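You operate a simulated robot arm through the tools that you are given. There is no shell and no other tool. Be economical: measure what you need, move in short steps, check, and stop when the job is done.

You are at the controls of a simulated robot arm. One attempt, no reset.

TASK
Top the orange tub up about to its line, lid it and put it on the green shelf.
Fine: with the scoop, from the blue crate; put the scoop back.

Only the result counts: the job must be done as asked and must still hold three seconds after the hand-in. Knocking over, shifting, dropping, spilling or breaking anything else fails it. Lids that push on must go on centred and level and be pressed home; caps that screw on are set level and turned clockwise until they are tight.

THE ROBOT
A 6-joint arm with a two-finger parallel gripper, fixed in place. Base frame: the origin is at the foot of the arm, x ahead of it, y to its left, z up; the work surface is at about z = 0.86. Units: m, rad, N and s.
With the tool pointing down near the work surface it reaches from about 0.18 to 0.84 m from the base axis. Its first joint turns from -2.897 to 2.897 rad. Payload 3.91 kg.
The TCP is the grasp point between the finger pads, 0.03 m short of the fingertips. In the tool frame z runs along the fingers and y along their closing line. The gripper opens to 0.11 m. The fingers are 0.02 m wide and 0.01 m thick; the gripper's body (0.048 by 0.112 m) begins 0.055 m behind the TCP.
Orientation is that of the tool frame in the base frame, as a unit quaternion [x, y, z, w]. With the fingers straight down and closing along the base's y, the tool's x points along the base's -x, its y along +y and its z along -z.

THE INTERFACE
- The arm moves only by the tool servo_tool. Its argument "deltas" is text: rows parted by semicolons, each of 7 numbers parted by spaces: the turn, a rotation vector about the tool's x, y, z in rad, then the shift along the tool's x, y, z in m, then the gripper command, from -1 (shut) to 1 (fully open), values between in proportion. In form: rx ry rz dx dy dz jaw; .... A call has 1 to 12 rows; each row is the pose to reach, as a shift and turn from the pose commanded when the call began, along the tool's axes at that moment. Each row takes 0.2 s and may step no farther than 0.05 m and 0.15 rad from the row before; otherwise, or with a gripper value out of range, the whole call is refused. Where a pose cannot be reached the arm comes as near as it can. A force on the tool above 90 N (or 10 N above the force at the start of the call, whichever is more), or a blocked arm, ends the call early, and 0.2 s more pass. The fingers move at their own pace (about 0.108 m/s each) and stop on an object; they squeeze with about 30 N. The grip force told is the motor's: it shows also when the fingers shut on nothing. Time passes only in rows, and 0.2 s behind the last, so rows that repeat a pose let the fingers close. It gives the time, the measured TCP pose, the force on the tool (base axes), the opening and the grip force at its end, in the units of the frame above (readings bear some noise), and new pictures: "pictures" is both (left out), scene, wrist or none.
- Cameras (640 x 400 px; columns grow to the right, rows downward): "scene" is fixed at [0.4105, -0.4881, 1.6466]; the picture's right is [0.97, -0.25, 0.00], its down [-0.15, -0.58, -0.80] and it looks along [0.20, 0.78, -0.59] (base axes); focal length 302 px, centre (320, 200). "wrist" rides on the gripper at [0.077, 0.007, -0.114] in the tool frame; the picture's right is [-0.09, 1.00, 0.00], its down [-0.80, -0.07, -0.60] and it looks along [-0.59, -0.05, 0.80] (tool axes); focal length 270 px, centre (320, 200). There is no depth. A picture from a camera that has moved, and an enlarged one, comes with that camera's place and axes in the base frame and with its lens. The place of the scene camera against the robot may be out by one fixed shift of up to 0.025 m in any direction.
- move_column(by): slides the trunk up (or, below 0, down) by that many m; the arm rides with it, the base frame stays. It gives what a move gives, with no picture.
- enlarge(camera, box): a new picture of the part [left, top, right, bottom] of that camera's present view, enlarged. No time passes.
- finish_job(): hands the job in; it is judged then, once.

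Go step by step. Nothing tells you positions but the pictures and the camera data: compare them with the known pose of the tool, close in by small moves and look again before you grip or let go. The budget is 120 turns and 170 pictures, counting those below and the enlarged ones. Unless the task says otherwise, let go and move clear before handing in, and close with one line.

The tools are called after "Emit:" as name(argument=value, ...) on one line, values as JSON. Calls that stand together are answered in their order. servo_tool: Moves the arm, as the interface text tells. Its arguments: {"type":"object","properties":{"deltas":{"type":"string"},"pictures":{"type":"string","enum":["both","scene","wrist","none"]}},"required":["deltas"]} The other tools are called the same way: move_column (by) slides the trunk up or down; enlarge (camera, box) takes an enlarged picture of a part of a camera's view; finish_job () hands the job in.

At the start:

```text
time: 0.0
position: [0.3522, 0.0698, 1.4443]
ee_rot: [-0.001, 1.0, 0.0, 0.0]
wrist_force: [-0.3, 0.0, -0.1]
width: 0.11
grip_force: 0.1
trunk travel left (down, up): [-0.527, 0.013]
```

scene: 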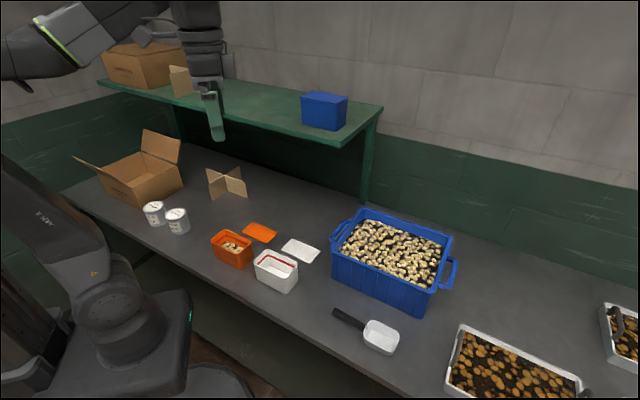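
wrist: 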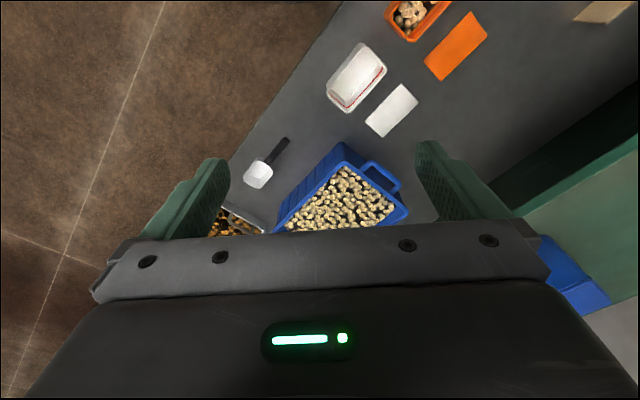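

I see an orange tub with a few pieces, its orange lid, a white tub with lid, a blue crate of shell-like pieces, a scoop on the table and a green shelf behind. I'll look closer first.

Emit:
enlarge(camera="scene", box=[190, 200, 350, 300])

Emit:
enlarge(camera="scene", box=[300, 190, 500, 370])

Emit:
enlarge(camera="scene", box=[80, 30, 400, 210])

```text
4.00 times, centred on (270, 250) of scene
camera zoom: at [0.4105, -0.4881, 1.6466], right [0.97, -0.25, 0.0], down [-0.15, -0.58, -0.8], along [0.2, 0.78, -0.59], focal length 1208 px, centre (520, 0)
```

zoom: 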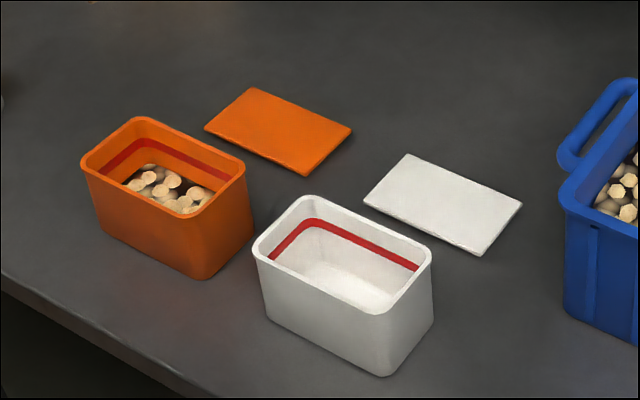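

```text
2.22 times, centred on (400, 280) of scene
camera zoom: at [0.4105, -0.4881, 1.6466], right [0.97, -0.25, 0.0], down [-0.15, -0.58, -0.8], along [0.2, 0.78, -0.59], focal length 671 px, centre (142, 22)
```

zoom: 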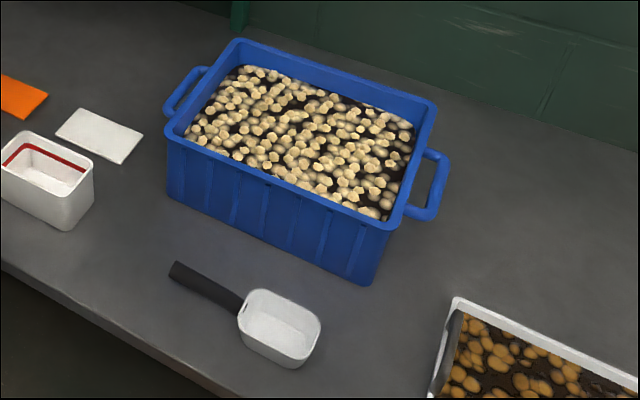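

```text
2.00 times, centred on (240, 120) of scene
camera zoom: at [0.4105, -0.4881, 1.6466], right [0.97, -0.25, 0.0], down [-0.15, -0.58, -0.8], along [0.2, 0.78, -0.59], focal length 604 px, centre (480, 360)
```

zoom: 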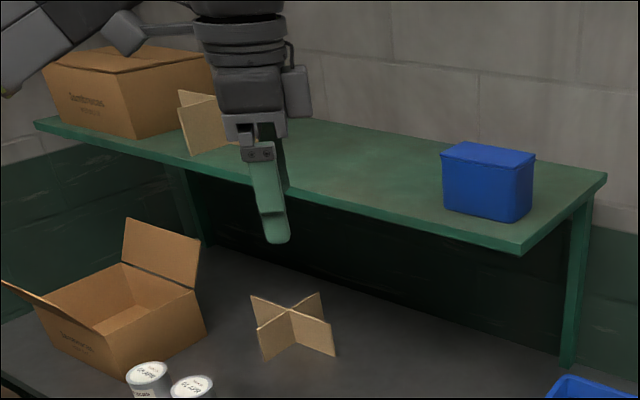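

The bench runs about 45° to the base frame. The scoop is near (0.61,-0.04) with its handle along (-0.7,0.7), the tub near (0.30,0.30) and the shelf top at about z 1.21. I'll move above the scoop handle with the jaw closing along (0.7,0.7).

Emit:
servo_tool(deltas="0 0 0.0785 -0.0208 -0.007 0.0344 1;0 0 0.157 -0.0416 -0.014 0.0688 1;0 0 0.2355 -0.0624 -0.021 0.1032 1;0 0 0.314 -0.0832 -0.028 0.1376 1;0 0 0.3925 -0.104 -0.035 0.172 1;0 0 0.471 -0.1248 -0.042 0.2064 1;0 0 0.5495 -0.1456 -0.049 0.2408 1;0 0 0.628 -0.1664 -0.056 0.2752 1;0 0 0.7065 -0.1872 -0.063 0.3096 1;0 0 0.785 -0.208 -0.07 0.344 1")

```text
time: 2.2
position: [0.5614, 0.0001, 1.1017]
ee_rot: [0.384, 0.923, 0.0, 0.0]
wrist_force: [0.0, -0.1, 0.3]
width: 0.1102
grip_force: 0.1
trunk travel left (down, up): [-0.527, 0.013]
camera wrist: at [0.5124, 0.0607, 1.2151], right [0.77, 0.64, 0.0], down [0.52, -0.62, 0.59], along [0.38, -0.46, -0.8], focal length 270 px, centre (320, 200)
```

scene: 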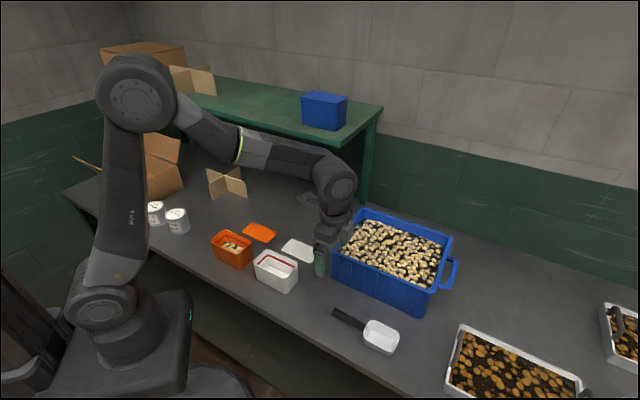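
wrist: 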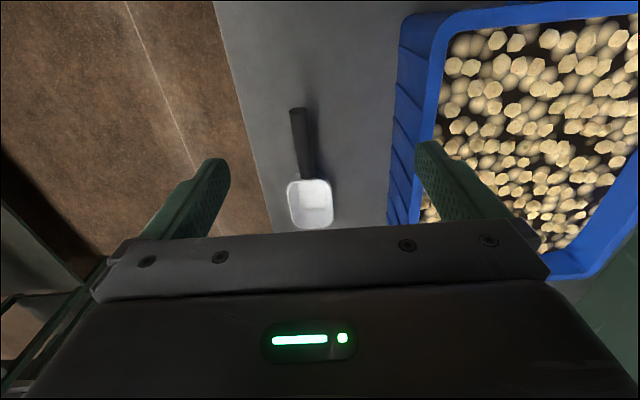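

Emit:
enlarge(camera="wrist", box=[240, 90, 400, 240])

Emit:
enlarge(camera="scene", box=[320, 290, 420, 370])

```text
2.67 times, centred on (320, 165) of wrist
camera zoom: at [0.5124, 0.0607, 1.2151], right [0.77, 0.64, 0.0], down [0.52, -0.62, 0.59], along [0.38, -0.46, -0.8], focal length 721 px, centre (320, 293)
```

zoom: 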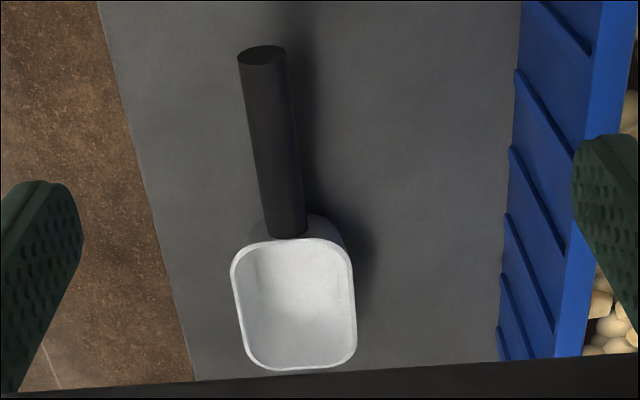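

```text
5.00 times, centred on (370, 330) of scene
camera zoom: at [0.4105, -0.4881, 1.6466], right [0.97, -0.25, 0.0], down [-0.15, -0.58, -0.8], along [0.2, 0.78, -0.59], focal length 1509 px, centre (70, -450)
```

zoom: 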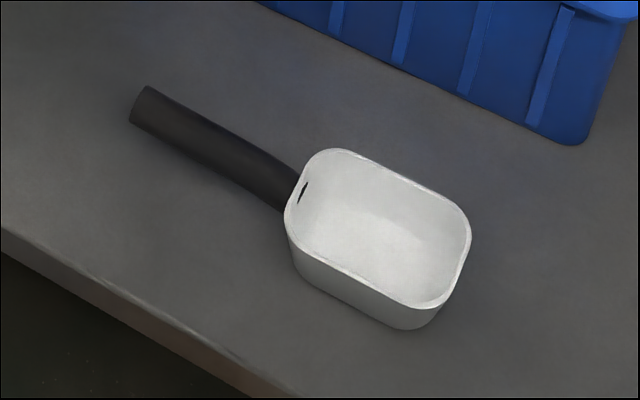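

The scoop's handle is a level cylinder about 2 cm thick lying along the tool's x. I'll move in over the handle, part way down.

Emit:
servo_tool(deltas="0 0 0 -0.03 -0.01 0.025 1;0 0 0 -0.06 -0.02 0.05 1;0 0 0 -0.09 -0.03 0.075 1;0 0 0 -0.09 -0.03 0.11 1;0 0 0 -0.09 -0.03 0.13 1")

```text
time: 3.4
position: [0.6021, -0.0838, 0.9684]
ee_rot: [0.383, 0.924, 0.0, 0.0]
wrist_force: [0.6, 0.3, -0.8]
width: 0.11
grip_force: 0.1
trunk travel left (down, up): [-0.527, 0.013]
camera wrist: at [0.5524, -0.0251, 1.0843], right [0.77, 0.64, 0.0], down [0.52, -0.62, 0.59], along [0.38, -0.46, -0.8], focal length 270 px, centre (320, 200)
```

scene: 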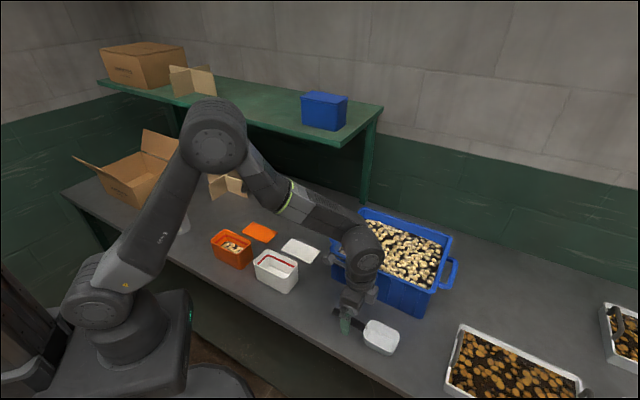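
wrist: 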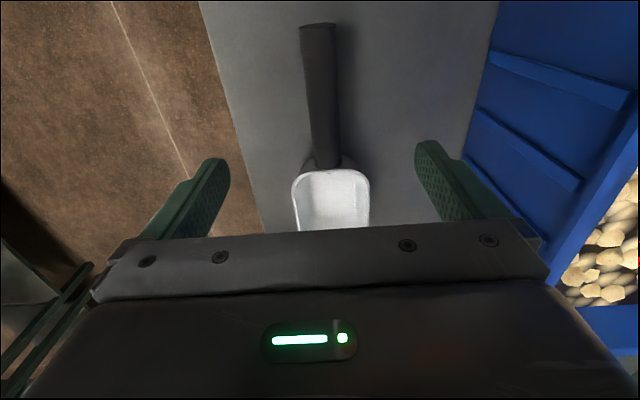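

Handle is centred between the fingers. Descending to z≈0.898 and closing.

Emit:
servo_tool(deltas="0 0 0 0 0.001 0.035 1;0 0 0 0 0.001 0.07 1;0 0 0 0 0.001 0.07 0;0 0 0 0 0.001 0.07 -1;0 0 0 0 0.001 0.07 -1;0 0 0 0 0.001 0.07 -1")

```text
time: 4.8
position: [0.6044, -0.086, 0.9]
ee_rot: [0.383, 0.924, 0.0, 0.0]
wrist_force: [-0.6, 0.0, -0.8]
width: 0.0216
grip_force: 30.0
trunk travel left (down, up): [-0.527, 0.013]
camera wrist: at [0.5546, -0.0251, 1.0145], right [0.77, 0.64, 0.0], down [0.52, -0.62, 0.59], along [0.38, -0.46, -0.8], focal length 270 px, centre (320, 200)
```

scene: 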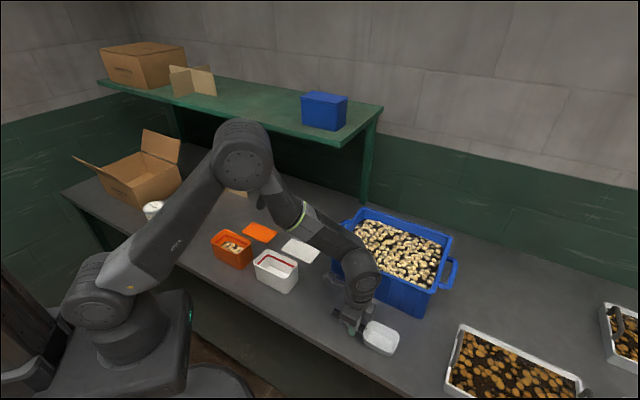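
wrist: 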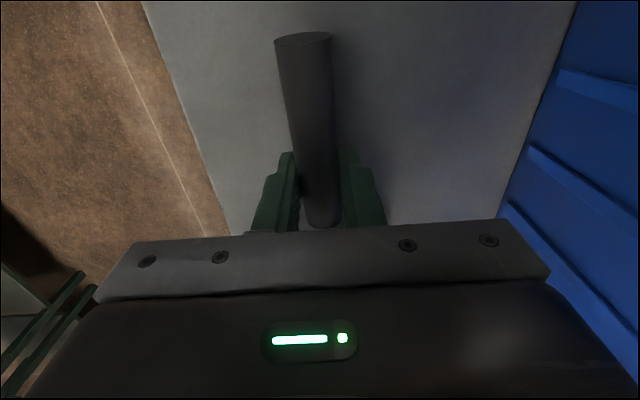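

The handle is held, and this grip pose (0.604,-0.086,0.900) is where the scoop must go back. Lifting clear and going up to look over the crate.

Emit:
servo_tool(deltas="0 0 0 0 0 -0.03 -1;0 0 0 0 0 -0.07 -1;0 0 0 0 0 -0.11 -1;0 0 0 0 0 -0.16 -1;0 0 0 0 0 -0.21 -1;0 0 0 0.025 0.025 -0.24 -1;0 0 0 0.05 0.05 -0.26 -1;0 0 0 0.08 0.08 -0.28 -1;0 0 0 0.11 0.11 -0.3 -1;0 0 0 0.14 0.14 -0.32 -1;0 0 0 0.165 0.165 -0.34 -1;0 0 0 0.188 0.184 -0.35 -1")

```text
time: 7.4
position: [0.5994, 0.179, 1.2515]
ee_rot: [0.382, 0.924, 0.001, 0.0]
wrist_force: [0.6, 0.3, -1.7]
width: 0.0213
grip_force: 29.3
trunk travel left (down, up): [-0.527, 0.013]
camera wrist: at [0.5501, 0.2387, 1.3654], right [0.77, 0.64, 0.0], down [0.52, -0.62, 0.59], along [0.38, -0.46, -0.8], focal length 270 px, centre (320, 200)
```

scene: 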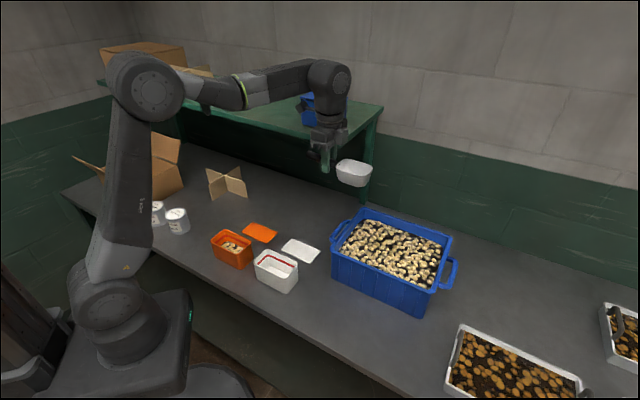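
wrist: 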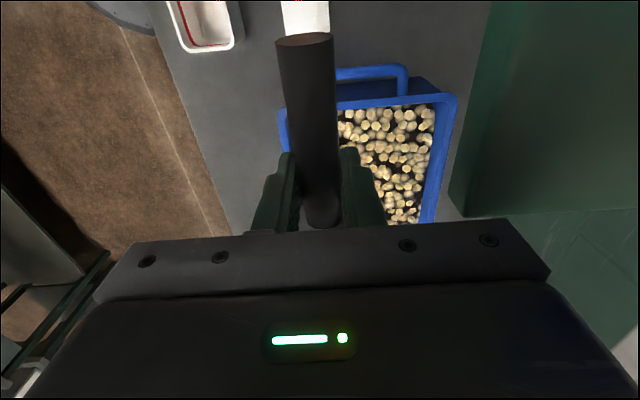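

Scoop held firmly. The crate interior runs about n 0.51–0.71 along (0.7,0.7) and l −0.355 to −0.625 along (−0.7,0.7), with the contents surface near z 0.955. I'll pitch the head down 45° above the left part of the crate.

Emit:
servo_tool(deltas="0 0.13 0 -0.013 0.005 0.01 -1;0 0.26 0 -0.026 0.01 0.02 -1;0 0.39 0 -0.039 0.015 0.03 -1;0 0.52 0 -0.052 0.02 0.05 -1;0 0.65 0 -0.065 0.025 0.07 -1;0 0.785 0 -0.078 0.03 0.09 -1;0 0.785 0 -0.078 0.03 0.09 -1")

```text
time: 9.0
position: [0.6597, 0.1521, 1.1479]
ee_rot: [0.355, 0.854, 0.148, -0.35]
wrist_force: [0.1, 0.1, -1.6]
width: 0.0212
grip_force: 29.6
out of reach, approached as far as the arm can: row 6, 7
trunk travel left (down, up): [-0.527, 0.013]
camera wrist: at [0.6831, 0.1361, 1.2826], right [0.75, 0.66, -0.06], down [0.65, -0.75, -0.14], along [-0.14, 0.07, -0.99], focal length 270 px, centre (320, 200)
```

scene: 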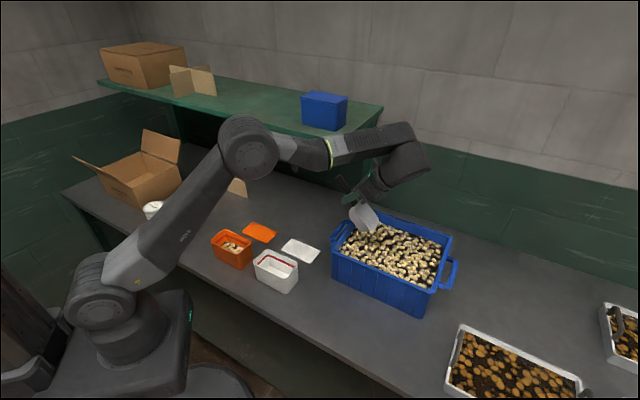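
wrist: 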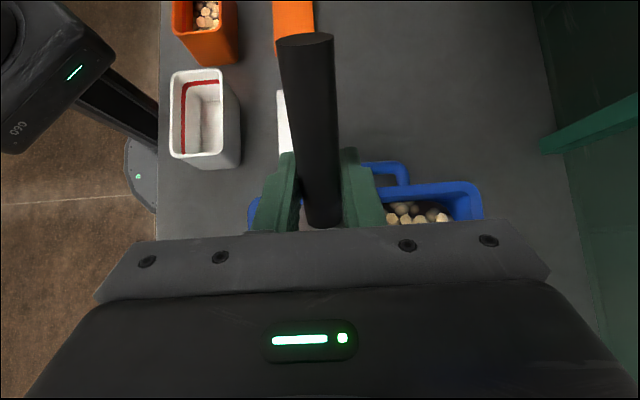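

Leaning the hand outward runs out of reach, so I'll scoop back toward the robot with the head pointing at −n and the hand leaning in. First I'll level again.

Emit:
servo_tool(deltas="0 -0.13 0 0.01 -0.005 -0.002 -1;0 -0.26 0 0.02 -0.01 -0.004 -1;0 -0.39 0 0.03 -0.015 -0.006 -1;0 -0.52 0 0.04 -0.02 -0.008 -1;0 -0.65 0 0.05 -0.025 -0.01 -1;0 -0.785 0 0.056 -0.03 -0.014 -1", pictures="none")

```text
time: 10.4
position: [0.6173, 0.1509, 1.1986]
ee_rot: [0.383, 0.924, 0.0, 0.002]
wrist_force: [-0.6, -0.6, -0.3]
width: 0.0215
grip_force: 30.1
trunk travel left (down, up): [-0.527, 0.013]
```

Level again. Now yawing 90° so the head points back toward me, above the crate.

Emit:
servo_tool(deltas="0 0 0.143 -0.01 0.002 0 -1;0 0 0.286 -0.02 0.004 0 -1;0 0 0.429 -0.03 0.006 0 -1;0 0 0.572 -0.04 0.008 0 -1;0 0 0.715 -0.05 0.01 0 -1;0 0 0.858 -0.06 0.012 0 -1;0 0 1.0 -0.07 0.014 0 -1;0 0 1.144 -0.08 0.016 0 -1;0 0 1.287 -0.09 0.017 0 -1;0 0 1.43 -0.1 0.017 0 -1;0 0 1.571 -0.1 0.017 0 -1")

```text
time: 12.8
position: [0.7012, 0.0911, 1.1962]
ee_rot: [0.924, 0.382, 0.0, 0.0]
wrist_force: [0.0, 0.5, -0.7]
width: 0.0215
grip_force: 29.8
trunk travel left (down, up): [-0.527, 0.013]
camera wrist: at [0.7606, 0.1411, 1.3116], right [0.64, -0.77, 0.0], down [-0.62, -0.52, 0.59], along [-0.46, -0.38, -0.8], focal length 270 px, centre (320, 200)
```

scene: 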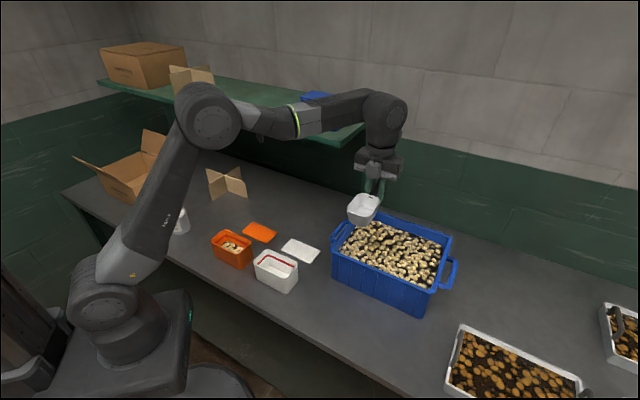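
wrist: 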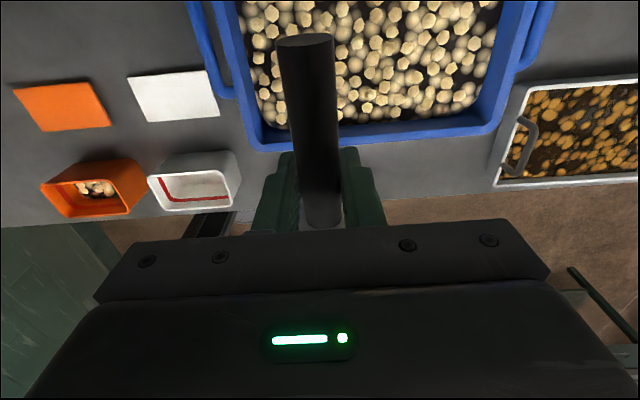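

Good view: head points toward the robot over the crate's front. Tilting 45° and moving to the back of the crate, still above the rim.

Emit:
servo_tool(deltas="0 0.13 0 0.02 0 0 -1;0 0.26 0 0.04 0 0 -1;0 0.39 0 0.06 0 0.01 -1;0 0.52 0 0.08 0 0.02 -1;0 0.65 0 0.1 0 0.04 -1;0 0.785 0 0.115 0 0.06 -1;0 0.785 0 0.115 0 0.06 -1")

```text
time: 14.4
position: [0.7818, 0.1739, 1.1372]
ee_rot: [0.853, 0.354, 0.355, -0.147]
wrist_force: [0.4, 1.0, -0.8]
width: 0.0216
grip_force: 29.7
trunk travel left (down, up): [-0.527, 0.013]
camera wrist: at [0.768, 0.1506, 1.2724], right [0.66, -0.75, -0.06], down [-0.75, -0.65, -0.15], along [0.07, 0.14, -0.99], focal length 270 px, centre (320, 200)
```

scene: 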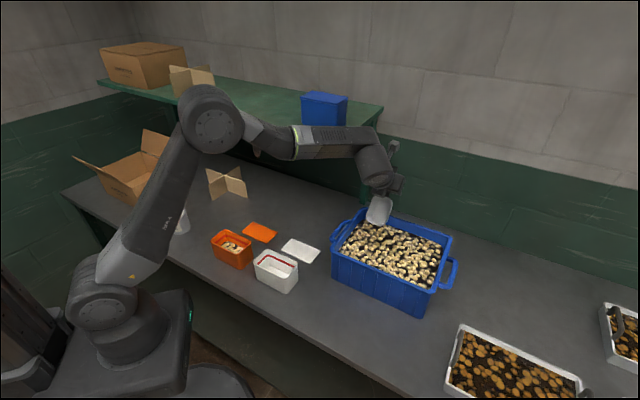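
wrist: 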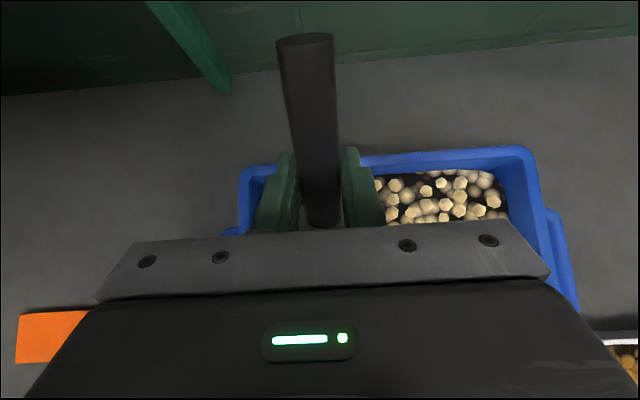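

Pose reached as planned. Plunging the tip into the contents.

Emit:
servo_tool(deltas="0 0 0 -0.019 0 0.019 -1;0 0 0 -0.038 0 0.038 -1;0 0 0 -0.057 0 0.057 -1;0 0 0 -0.07 0 0.07 -1;0 0 0 -0.08 0 0.08 -1")

```text
time: 15.6
position: [0.7821, 0.1733, 1.0241]
ee_rot: [0.853, 0.354, 0.354, -0.147]
wrist_force: [1.0, -0.4, -1.9]
width: 0.0212
grip_force: 29.6
trunk travel left (down, up): [-0.527, 0.013]
camera wrist: at [0.7677, 0.1493, 1.1593], right [0.66, -0.75, -0.06], down [-0.75, -0.65, -0.15], along [0.07, 0.14, -0.99], focal length 270 px, centre (320, 200)
```

scene: 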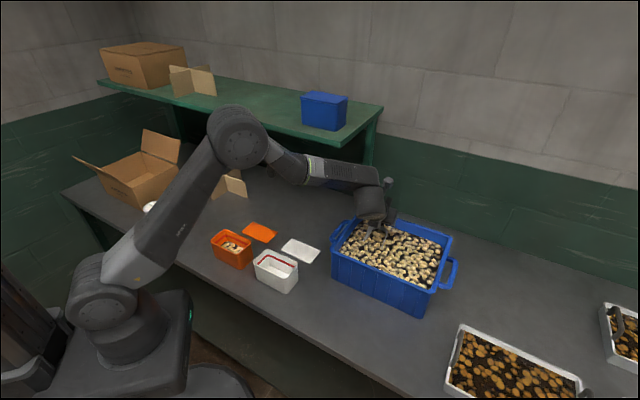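
wrist: 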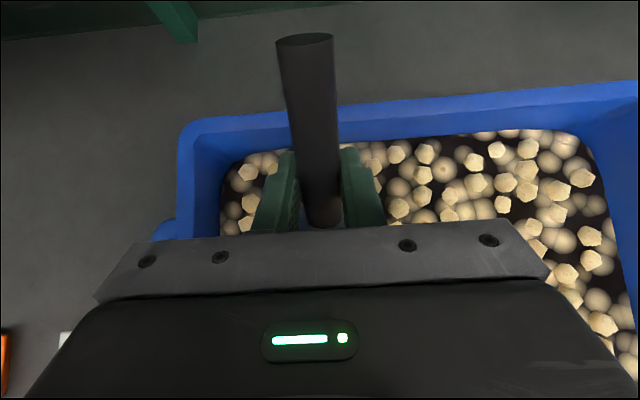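

Emit:
enlarge(camera="scene", box=[330, 190, 460, 290])

```text
4.00 times, centred on (395, 240) of scene
camera zoom: at [0.4105, -0.4881, 1.6466], right [0.97, -0.25, 0.0], down [-0.15, -0.58, -0.8], along [0.2, 0.78, -0.59], focal length 1208 px, centre (20, 40)
```

zoom: 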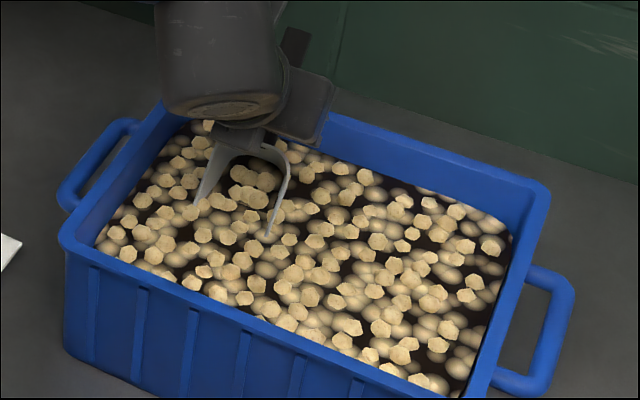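

The scoop's front edge is in the pieces with almost no force. Now I'll sweep toward the front, level out and lift.

Emit:
servo_tool(deltas="0 0 0 -0.017 0 0 -1;0 0 0 -0.0354 0 -0.0071 -1;0 0 0 -0.046 0 -0.0177 -1;0 0 0 -0.0566 0 -0.0283 -1;0 -0.13 0 -0.0495 0 -0.0283 -1;0 -0.26 0 -0.0424 0 -0.0283 -1;0 -0.39 0 -0.0283 0 -0.0283 -1;0 -0.52 0 -0.0141 0 -0.0283 -1;0 -0.65 0 0.0021 0 -0.0332 -1;0 -0.785 0 0.0177 0 -0.0389 -1;0 -0.785 0 0.046 0 -0.0672 -1;0 -0.785 0 0.0742 0 -0.0955 -1")

Emit:
enlarge(camera="scene", box=[320, 150, 460, 290])

```text
time: 18.2
position: [0.7726, 0.1633, 1.1431]
ee_rot: [0.924, 0.382, 0.0, 0.0]
wrist_force: [0.3, -0.2, -1.5]
width: 0.0216
grip_force: 30.0
trunk travel left (down, up): [-0.527, 0.013]
camera wrist: at [0.8329, 0.2125, 1.2574], right [0.64, -0.77, 0.0], down [-0.62, -0.52, 0.59], along [-0.46, -0.38, -0.8], focal length 270 px, centre (320, 200)
```

scene: 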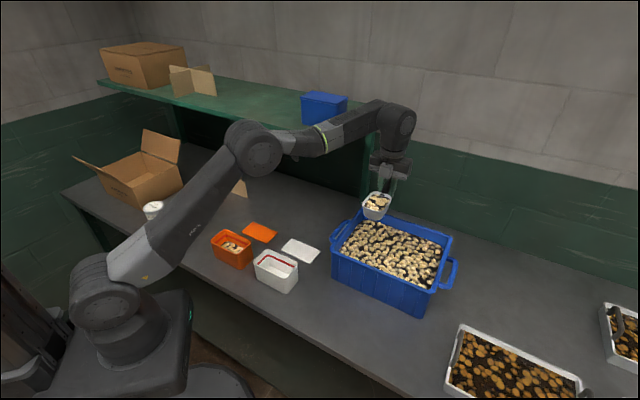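
wrist: 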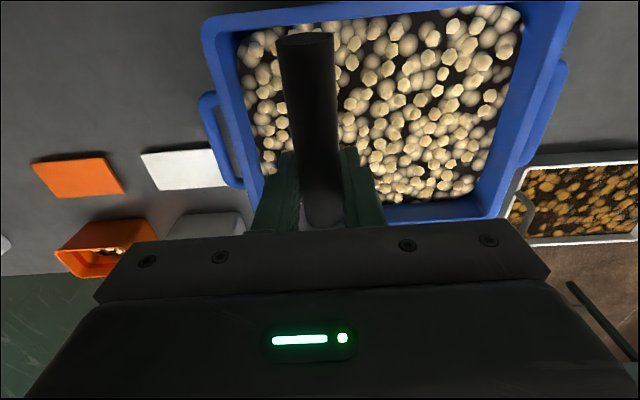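

```text
2.86 times, centred on (390, 220) of scene
camera zoom: at [0.4105, -0.4881, 1.6466], right [0.97, -0.25, 0.0], down [-0.15, -0.58, -0.8], along [0.2, 0.78, -0.59], focal length 862 px, centre (120, 143)
```

zoom: 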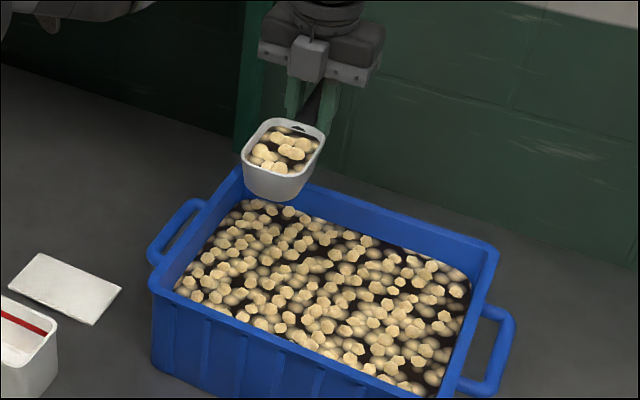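

The scoop came up full and level. I'll carry it back from the shelf side and over toward the orange tub, turning it so the head points along −y for pouring.

Emit:
servo_tool(deltas="0 0 0 -0.035 0 0 -1;0 0 0 -0.075 0 0 -1;0 0 0 -0.115 0 0 -1;0 0 0 -0.15 -0.02 0 -1;0 0 -0.1 -0.16 -0.06 0 -1;0 0 -0.2 -0.16 -0.1 0 -1;0 0 -0.3 -0.16 -0.14 0 -1;0 0 -0.4 -0.16 -0.185 0 -1;0 0 -0.5 -0.16 -0.23 0 -1;0 0 -0.6 -0.16 -0.275 0 -1;0 0 -0.7 -0.16 -0.32 0 -1;0 0 -0.785 -0.16 -0.36 0 -1")

```text
time: 20.8
position: [0.4026, 0.3034, 1.1431]
ee_rot: [0.706, 0.708, 0.0, 0.001]
wrist_force: [0.7, -0.5, -2.0]
width: 0.0216
grip_force: 30.2
trunk travel left (down, up): [-0.527, 0.013]
camera wrist: at [0.4097, 0.3815, 1.2579], right [1.0, -0.09, 0.0], down [-0.07, -0.8, 0.59], along [-0.05, -0.59, -0.8], focal length 270 px, centre (320, 200)
```

scene: 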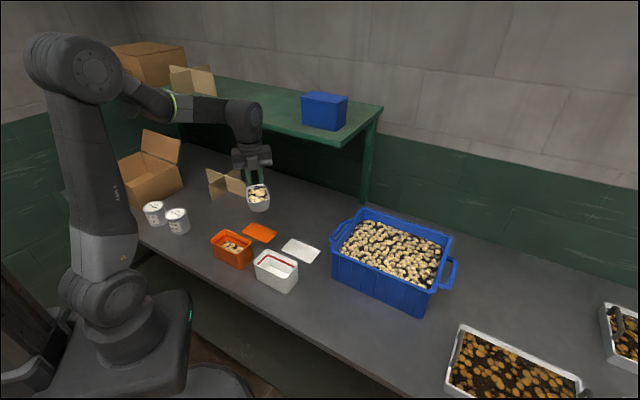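
wrist: 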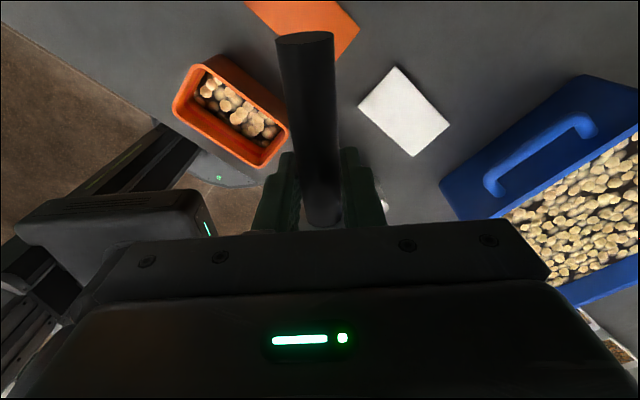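

Emit:
enlarge(camera="wrist", box=[150, 20, 310, 190])

```text
2.35 times, centred on (230, 105) of wrist
camera zoom: at [0.4097, 0.3815, 1.2579], right [1.0, -0.09, 0.0], down [-0.07, -0.8, 0.59], along [-0.05, -0.59, -0.8], focal length 636 px, centre (532, 424)
```

zoom: 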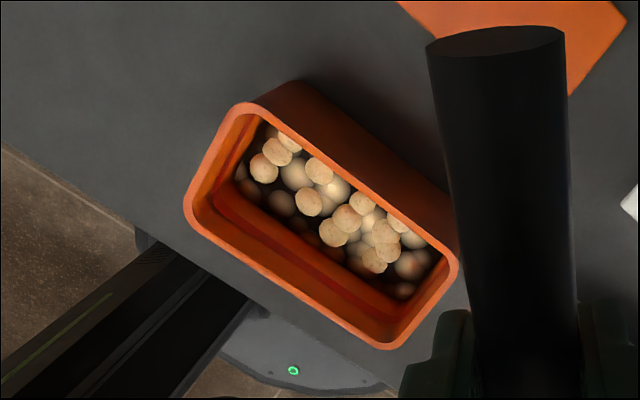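

Tub rim centre refined to about (0.292, 0.273), long side along l. I'll bring the scoop's lip over the tub, still level.

Emit:
servo_tool(deltas="0 0 0 0.035 -0.035 0.02 -1;0 0 0 0.07 -0.07 0.05 -1;0 0 0 0.095 -0.095 0.08 -1;0 0 0 0.108 -0.11 0.103 -1;0 0 0 0.108 -0.11 0.113 -1")

Emit:
enlarge(camera="scene", box=[180, 170, 320, 290])

```text
refused: row 1 steps farther than a row can; nothing moved
```

```text
3.33 times, centred on (250, 230) of scene
camera zoom: at [0.4105, -0.4881, 1.6466], right [0.97, -0.25, 0.0], down [-0.15, -0.58, -0.8], along [0.2, 0.78, -0.59], focal length 1006 px, centre (553, 100)
```

zoom: 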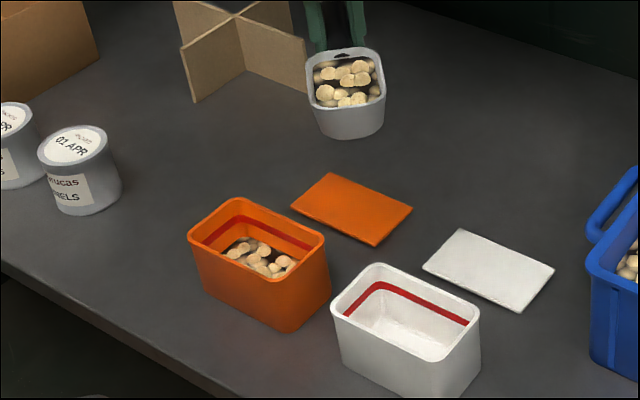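

Emit:
servo_tool(deltas="0 0 0 0.025 -0.025 0.015 -1;0 0 0 0.05 -0.05 0.035 -1;0 0 0 0.075 -0.075 0.055 -1;0 0 0 0.095 -0.095 0.08 -1;0 0 0 0.108 -0.11 0.103 -1;0 0 0 0.108 -0.11 0.113 -1")

Emit:
enlarge(camera="scene", box=[180, 170, 320, 290])

```text
time: 22.2
position: [0.2939, 0.4122, 1.0293]
ee_rot: [0.707, 0.707, 0.0, 0.0]
wrist_force: [-0.3, -0.2, -1.2]
width: 0.0217
grip_force: 29.9
trunk travel left (down, up): [-0.527, 0.013]
camera wrist: at [0.3007, 0.489, 1.1441], right [1.0, -0.09, 0.0], down [-0.07, -0.8, 0.59], along [-0.05, -0.59, -0.8], focal length 270 px, centre (320, 200)
```

scene: 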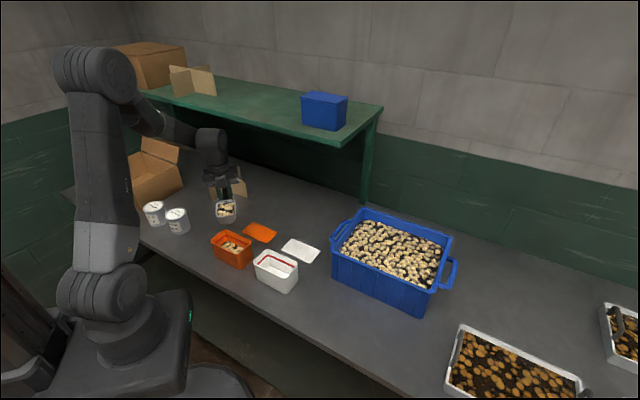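
wrist: 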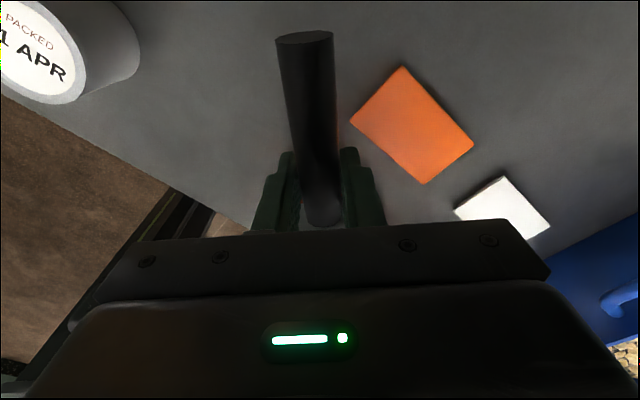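

```text
3.33 times, centred on (250, 230) of scene
camera zoom: at [0.4105, -0.4881, 1.6466], right [0.97, -0.25, 0.0], down [-0.15, -0.58, -0.8], along [0.2, 0.78, -0.59], focal length 1006 px, centre (553, 100)
```

zoom: 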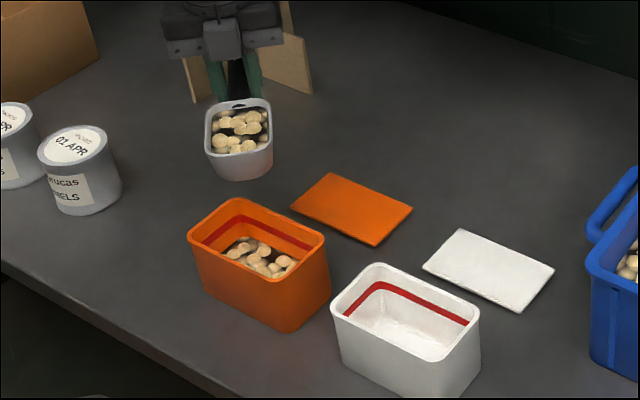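

Lip is right over the tub. Tilting to about 50° with the lip held over the tub centre.

Emit:
servo_tool(deltas="0 0.15 0 -0.0015 0 0 -1;0 0.3 0 -0.0055 0 0 -1;0 0.45 0 -0.0125 0 -0.008 -1;0 0.6 0 -0.0215 0 -0.02 -1;0 0.75 0 -0.033 0 -0.033 -1;0 0.9 0 -0.046 0 -0.044 -1")

Emit:
enlarge(camera="scene", box=[180, 170, 320, 290])

```text
time: 23.6
position: [0.2937, 0.3651, 1.0756]
ee_rot: [0.637, 0.635, 0.309, -0.308]
wrist_force: [-0.1, -0.8, -1.4]
width: 0.0213
grip_force: 30.2
trunk travel left (down, up): [-0.527, 0.013]
camera wrist: at [0.3006, 0.323, 1.2063], right [1.0, -0.06, -0.07], down [-0.07, -0.96, -0.26], along [-0.05, 0.26, -0.96], focal length 270 px, centre (320, 200)
```

scene: 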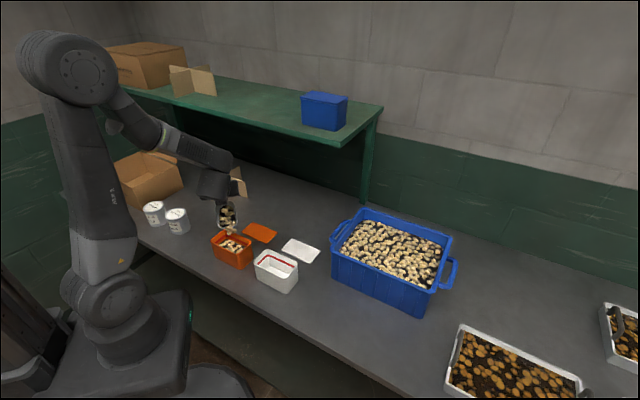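
wrist: 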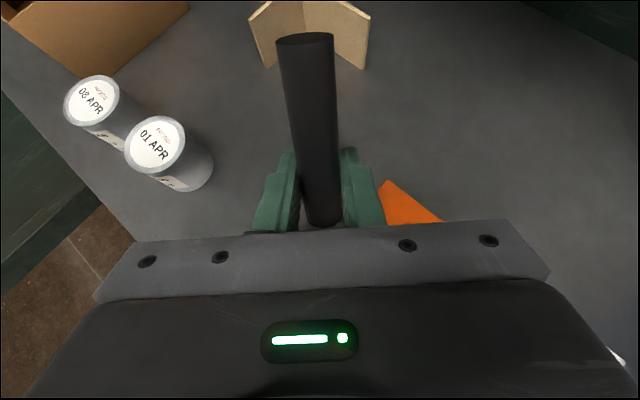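

```text
3.33 times, centred on (250, 230) of scene
camera zoom: at [0.4105, -0.4881, 1.6466], right [0.97, -0.25, 0.0], down [-0.15, -0.58, -0.8], along [0.2, 0.78, -0.59], focal length 1006 px, centre (553, 100)
```

zoom: 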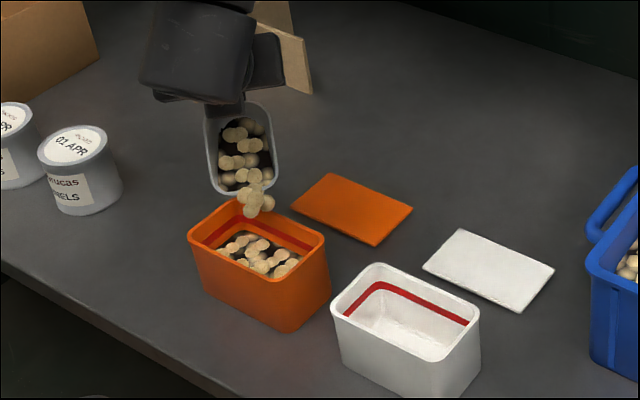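

It pours. Pieces are falling into the tub, so I'll hold and then tilt further.

Emit:
servo_tool(deltas="0 0 0 0 0 0 -1;0 0 0 0 0 0 -1;0 0 0 0 0 0 -1;0 0 0 0 0 0 -1", pictures="none")

Emit:
enlarge(camera="scene", box=[180, 170, 320, 290])

```text
time: 24.6
position: [0.2925, 0.3658, 1.0755]
ee_rot: [0.637, 0.637, 0.308, -0.307]
wrist_force: [0.7, -0.8, -1.2]
width: 0.0214
grip_force: 29.8
trunk travel left (down, up): [-0.527, 0.013]
```

```text
3.33 times, centred on (250, 230) of scene
camera zoom: at [0.4105, -0.4881, 1.6466], right [0.97, -0.25, 0.0], down [-0.15, -0.58, -0.8], along [0.2, 0.78, -0.59], focal length 1006 px, centre (553, 100)
```

zoom: 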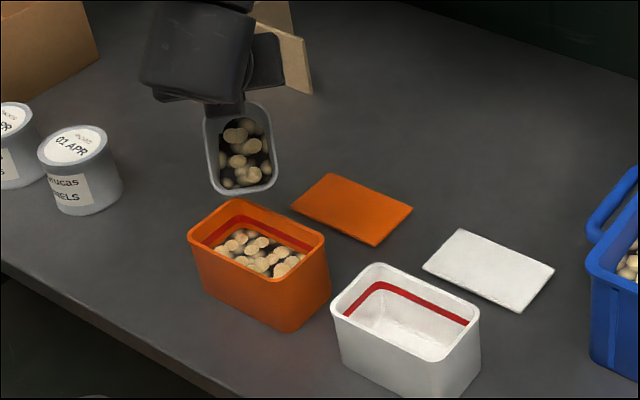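

Emit:
servo_tool(deltas="0 0.15 0 -0.006 0 -0.0156 -1;0 0.3 0 -0.0097 0 -0.0332 -1;0 0.45 0 -0.0156 0 -0.0502 -1;0 0.6 0 -0.0244 0 -0.0662 -1;0 0.6 0 -0.0244 0 -0.0662 -1;0 0.6 0 -0.0244 0 -0.0662 -1;0 0.6 0 -0.0244 0 -0.0662 -1;0 0.6 0 -0.0244 0 -0.0662 -1", pictures="scene")

Emit:
enlarge(camera="scene", box=[180, 170, 320, 290])

```text
time: 26.4
position: [0.2924, 0.2993, 1.0973]
ee_rot: [0.517, 0.517, 0.483, -0.482]
wrist_force: [0.2, 0.0, -1.0]
width: 0.0212
grip_force: 30.6
trunk travel left (down, up): [-0.527, 0.013]
```

scene: 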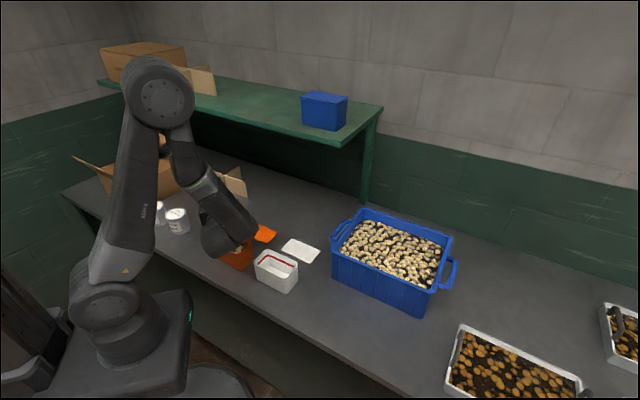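

```text
3.33 times, centred on (250, 230) of scene
camera zoom: at [0.4105, -0.4881, 1.6466], right [0.97, -0.25, 0.0], down [-0.15, -0.58, -0.8], along [0.2, 0.78, -0.59], focal length 1006 px, centre (553, 100)
```

zoom: 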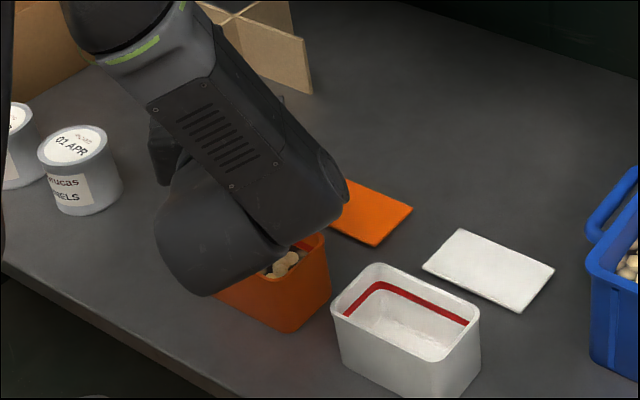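

Backing the tilt off to see what remains.

Emit:
servo_tool(deltas="0 -0.15 0 -0.0017 0 0.0182 -1;0 -0.3 0 -0.0065 0 0.0355 -1;0 -0.45 0 -0.0134 0 0.0521 -1;0 -0.6 0 -0.0172 0 0.0684 -1", pictures="none")

Emit:
enlarge(camera="scene", box=[190, 180, 300, 280])

```text
time: 27.4
position: [0.2922, 0.3668, 1.0741]
ee_rot: [0.636, 0.637, 0.308, -0.307]
wrist_force: [-0.1, -0.6, -1.0]
width: 0.0214
grip_force: 30.4
trunk travel left (down, up): [-0.527, 0.013]
```

```text
4.00 times, centred on (245, 230) of scene
camera zoom: at [0.4105, -0.4881, 1.6466], right [0.97, -0.25, 0.0], down [-0.15, -0.58, -0.8], along [0.2, 0.78, -0.59], focal length 1208 px, centre (620, 80)
```

zoom: 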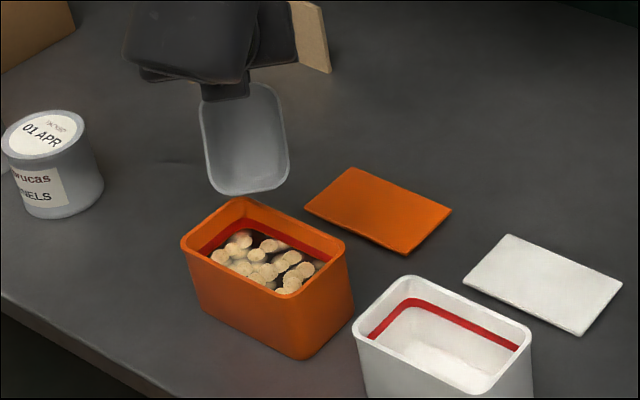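

The scoop emptied fully, nothing spilled, and the level looks a bit under the line. I'll level up and look from the side with the wrist camera.

Emit:
servo_tool(deltas="0 -0.15 0 0.02 0 -0.0155 -1;0 -0.3 0 0.04 0 -0.031 -1;0 -0.45 0 0.0548 0 -0.0435 -1;0 -0.6 0 0.045 0.03 -0.056 -1;0 -0.75 0 0.035 0.06 -0.068 -1;0 -0.9 0 0.025 0.085 -0.08 -1;0 -0.9 0 0.0156 0.11 -0.0928 -1", pictures="none")

Emit:
enlarge(camera="wrist", box=[150, 20, 310, 190])

Emit:
enlarge(camera="scene", box=[200, 220, 264, 275])

```text
time: 29.0
position: [0.4041, 0.3019, 1.1443]
ee_rot: [0.707, 0.707, 0.0, 0.001]
wrist_force: [-1.0, -0.5, -0.7]
width: 0.0213
grip_force: 30.0
trunk travel left (down, up): [-0.527, 0.013]
```

```text
2.35 times, centred on (230, 105) of wrist
camera zoom: at [0.411, 0.3786, 1.2586], right [1.0, -0.09, 0.0], down [-0.07, -0.8, 0.6], along [-0.05, -0.59, -0.8], focal length 636 px, centre (532, 424)
```

zoom: 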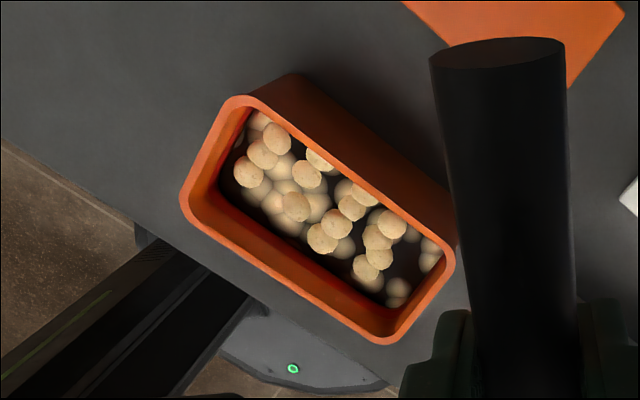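

```text
7.27 times, centred on (232, 248) of scene
camera zoom: at [0.4105, -0.4881, 1.6466], right [0.97, -0.25, 0.0], down [-0.15, -0.58, -0.8], along [0.2, 0.78, -0.59], focal length 2196 px, centre (960, -146)
```

zoom: 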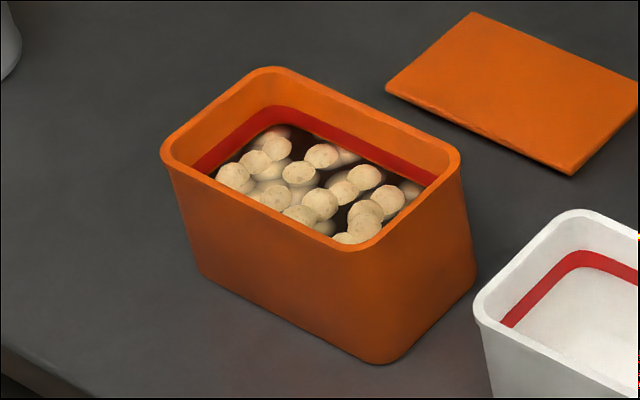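

Emit:
enlarge(camera="scene", box=[214, 228, 250, 252])

Emit:
enlarge(camera="wrist", box=[190, 40, 270, 110])

```text
16.00 times, centred on (232, 240) of scene
camera zoom: at [0.4105, -0.4881, 1.6466], right [0.97, -0.25, 0.0], down [-0.15, -0.58, -0.8], along [0.2, 0.78, -0.59], focal length 4830 px, centre (1728, -440)
```

zoom: 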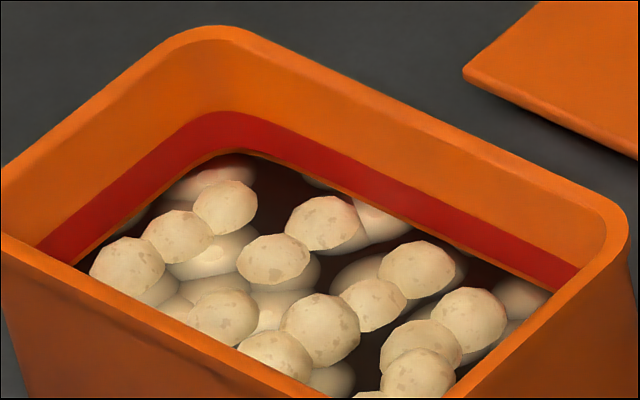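

```text
5.71 times, centred on (230, 75) of wrist
camera zoom: at [0.411, 0.3786, 1.2586], right [1.0, -0.09, 0.0], down [-0.07, -0.8, 0.6], along [-0.05, -0.59, -0.8], focal length 1544 px, centre (834, 914)
```

zoom: 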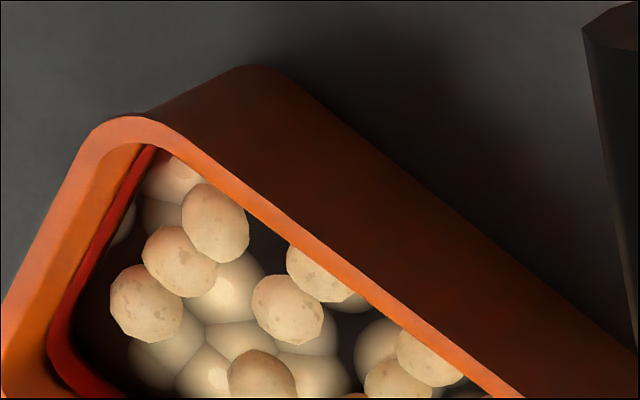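

The surface now sits at the lower edge of the red band, a few mm short of its middle. I'll fetch one small shallow scoop to centre it.

Emit:
servo_tool(deltas="0 0 0.098 -0.0316 0.0316 0 -1;0 0 0.196 -0.0632 0.0632 0 -1;0 0 0.294 -0.0948 0.0948 0 -1;0 0 0.392 -0.1264 0.1264 0 -1;0 0 0.49 -0.158 0.158 0 -1;0 0 0.588 -0.1896 0.1896 0 -1;0 0 0.686 -0.2212 0.2212 0 -1;0 0 0.785 -0.253 0.253 0 -1;0 0 0.785 -0.225 0.281 0 -1;0 0 0.785 -0.197 0.309 0 -1;0 0 0.785 -0.175 0.331 0 -1", pictures="none")

```text
time: 31.4
position: [0.7367, 0.1305, 1.1425]
ee_rot: [0.924, 0.382, 0.0, 0.0]
wrist_force: [0.2, 0.2, -2.1]
width: 0.0214
grip_force: 29.7
trunk travel left (down, up): [-0.527, 0.013]
```

Emit:
servo_tool(deltas="0 0.13 0 0.012 0 0 -1;0 0.26 0 0.024 0 0 -1;0 0.39 0 0.036 0 0 -1;0 0.52 0 0.046 0 0 -1;0 0.65 0 0.055 0 0 -1;0 0.785 0 0.063 0 0.005 -1;0 0.785 0 0.063 0 0.045 -1;0 0.785 0 0.063 0 0.08 -1;0 0.785 0 0.063 0 0.111 -1;0 0.785 0 0.043 0 0.111 -1;0 0.785 0 0.023 0 0.111 -1;0 0.785 0 0.003 0 0.111 -1", pictures="none")

Emit:
enlarge(camera="scene", box=[330, 190, 460, 290])

```text
time: 34.0
position: [0.7355, 0.1285, 1.0336]
ee_rot: [0.854, 0.352, 0.355, -0.145]
wrist_force: [-0.4, -0.6, -1.7]
width: 0.0213
grip_force: 30.1
trunk travel left (down, up): [-0.527, 0.013]
```

```text
4.00 times, centred on (395, 240) of scene
camera zoom: at [0.4105, -0.4881, 1.6466], right [0.97, -0.25, 0.0], down [-0.15, -0.58, -0.8], along [0.2, 0.78, -0.59], focal length 1208 px, centre (20, 40)
```

zoom: 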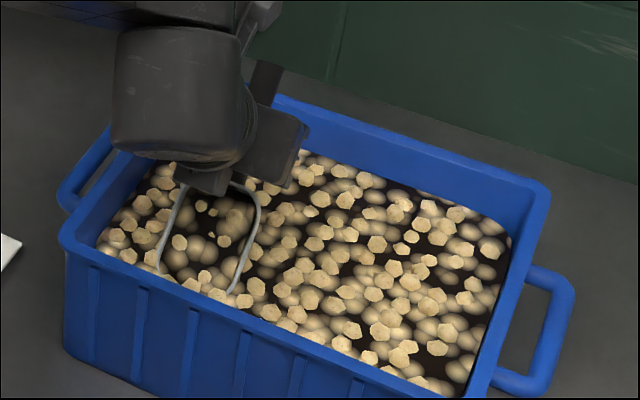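

Emit:
servo_tool(deltas="0 -0.13 0 0.0035 0 -0.0035 -1;0 -0.26 0 0.0141 0 0 -1;0 -0.39 0 0.0247 0 -0.0035 -1;0 -0.52 0 0.0354 0 -0.0071 -1;0 -0.65 0 0.053 0 -0.0106 -1;0 -0.785 0 0.0672 0 -0.0177 -1;0 -0.785 0 0.0919 0 -0.0424 -1;0 -0.785 0 0.1025 0 -0.053 -1", pictures="none")

Emit:
enlarge(camera="scene", box=[330, 170, 430, 240])

```text
time: 35.8
position: [0.7632, 0.1536, 1.144]
ee_rot: [0.924, 0.383, -0.001, 0.001]
wrist_force: [0.3, 0.2, -1.9]
width: 0.0213
grip_force: 30.3
trunk travel left (down, up): [-0.527, 0.013]
```

```text
5.71 times, centred on (380, 205) of scene
camera zoom: at [0.4105, -0.4881, 1.6466], right [0.97, -0.25, 0.0], down [-0.15, -0.58, -0.8], along [0.2, 0.78, -0.59], focal length 1725 px, centre (-23, 171)
```

zoom: 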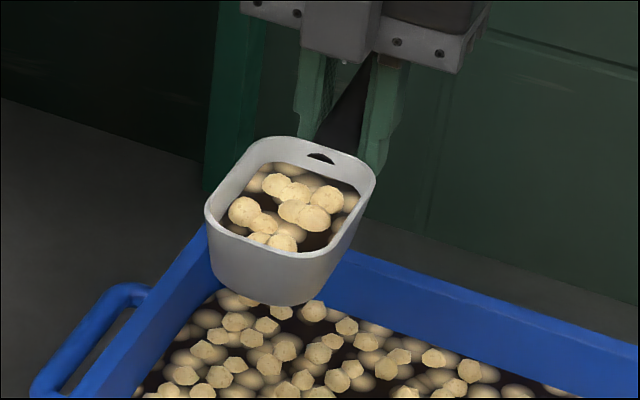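

It's about two-thirds full, so I'll pour only part of it. Carrying it to the tub.

Emit:
servo_tool(deltas="0 0 0 -0.035 0 0 -1;0 0 0 -0.075 0 0 -1;0 0 0 -0.115 0 0 -1;0 0 0 -0.148 -0.02 0 -1;0 0 -0.1 -0.148 -0.06 0 -1;0 0 -0.2 -0.148 -0.1 0 -1;0 0 -0.3 -0.148 -0.14 0 -1;0 0 -0.4 -0.148 -0.185 0 -1;0 0 -0.5 -0.148 -0.23 0 -1;0 0 -0.6 -0.148 -0.275 0 -1;0 0 -0.7 -0.148 -0.32 0 -1;0 0 -0.785 -0.148 -0.36 0 -1", pictures="none")

Emit:
servo_tool(deltas="0 0 0 0.025 -0.025 0.015 -1;0 0 0 0.05 -0.05 0.035 -1;0 0 0 0.075 -0.075 0.055 -1;0 0 0 0.095 -0.095 0.08 -1;0 0 0 0.108 -0.11 0.103 -1;0 0 0 0.108 -0.11 0.113 -1", pictures="none")

```text
time: 38.4
position: [0.4015, 0.3079, 1.1455]
ee_rot: [0.707, 0.707, 0.0, 0.001]
wrist_force: [-1.0, -0.2, -1.8]
width: 0.0213
grip_force: 30.1
trunk travel left (down, up): [-0.527, 0.013]
```

```text
time: 39.8
position: [0.2927, 0.4133, 1.03]
ee_rot: [0.707, 0.707, 0.0, 0.0]
wrist_force: [-0.2, -0.2, -1.2]
width: 0.0215
grip_force: 29.6
trunk travel left (down, up): [-0.527, 0.013]
```

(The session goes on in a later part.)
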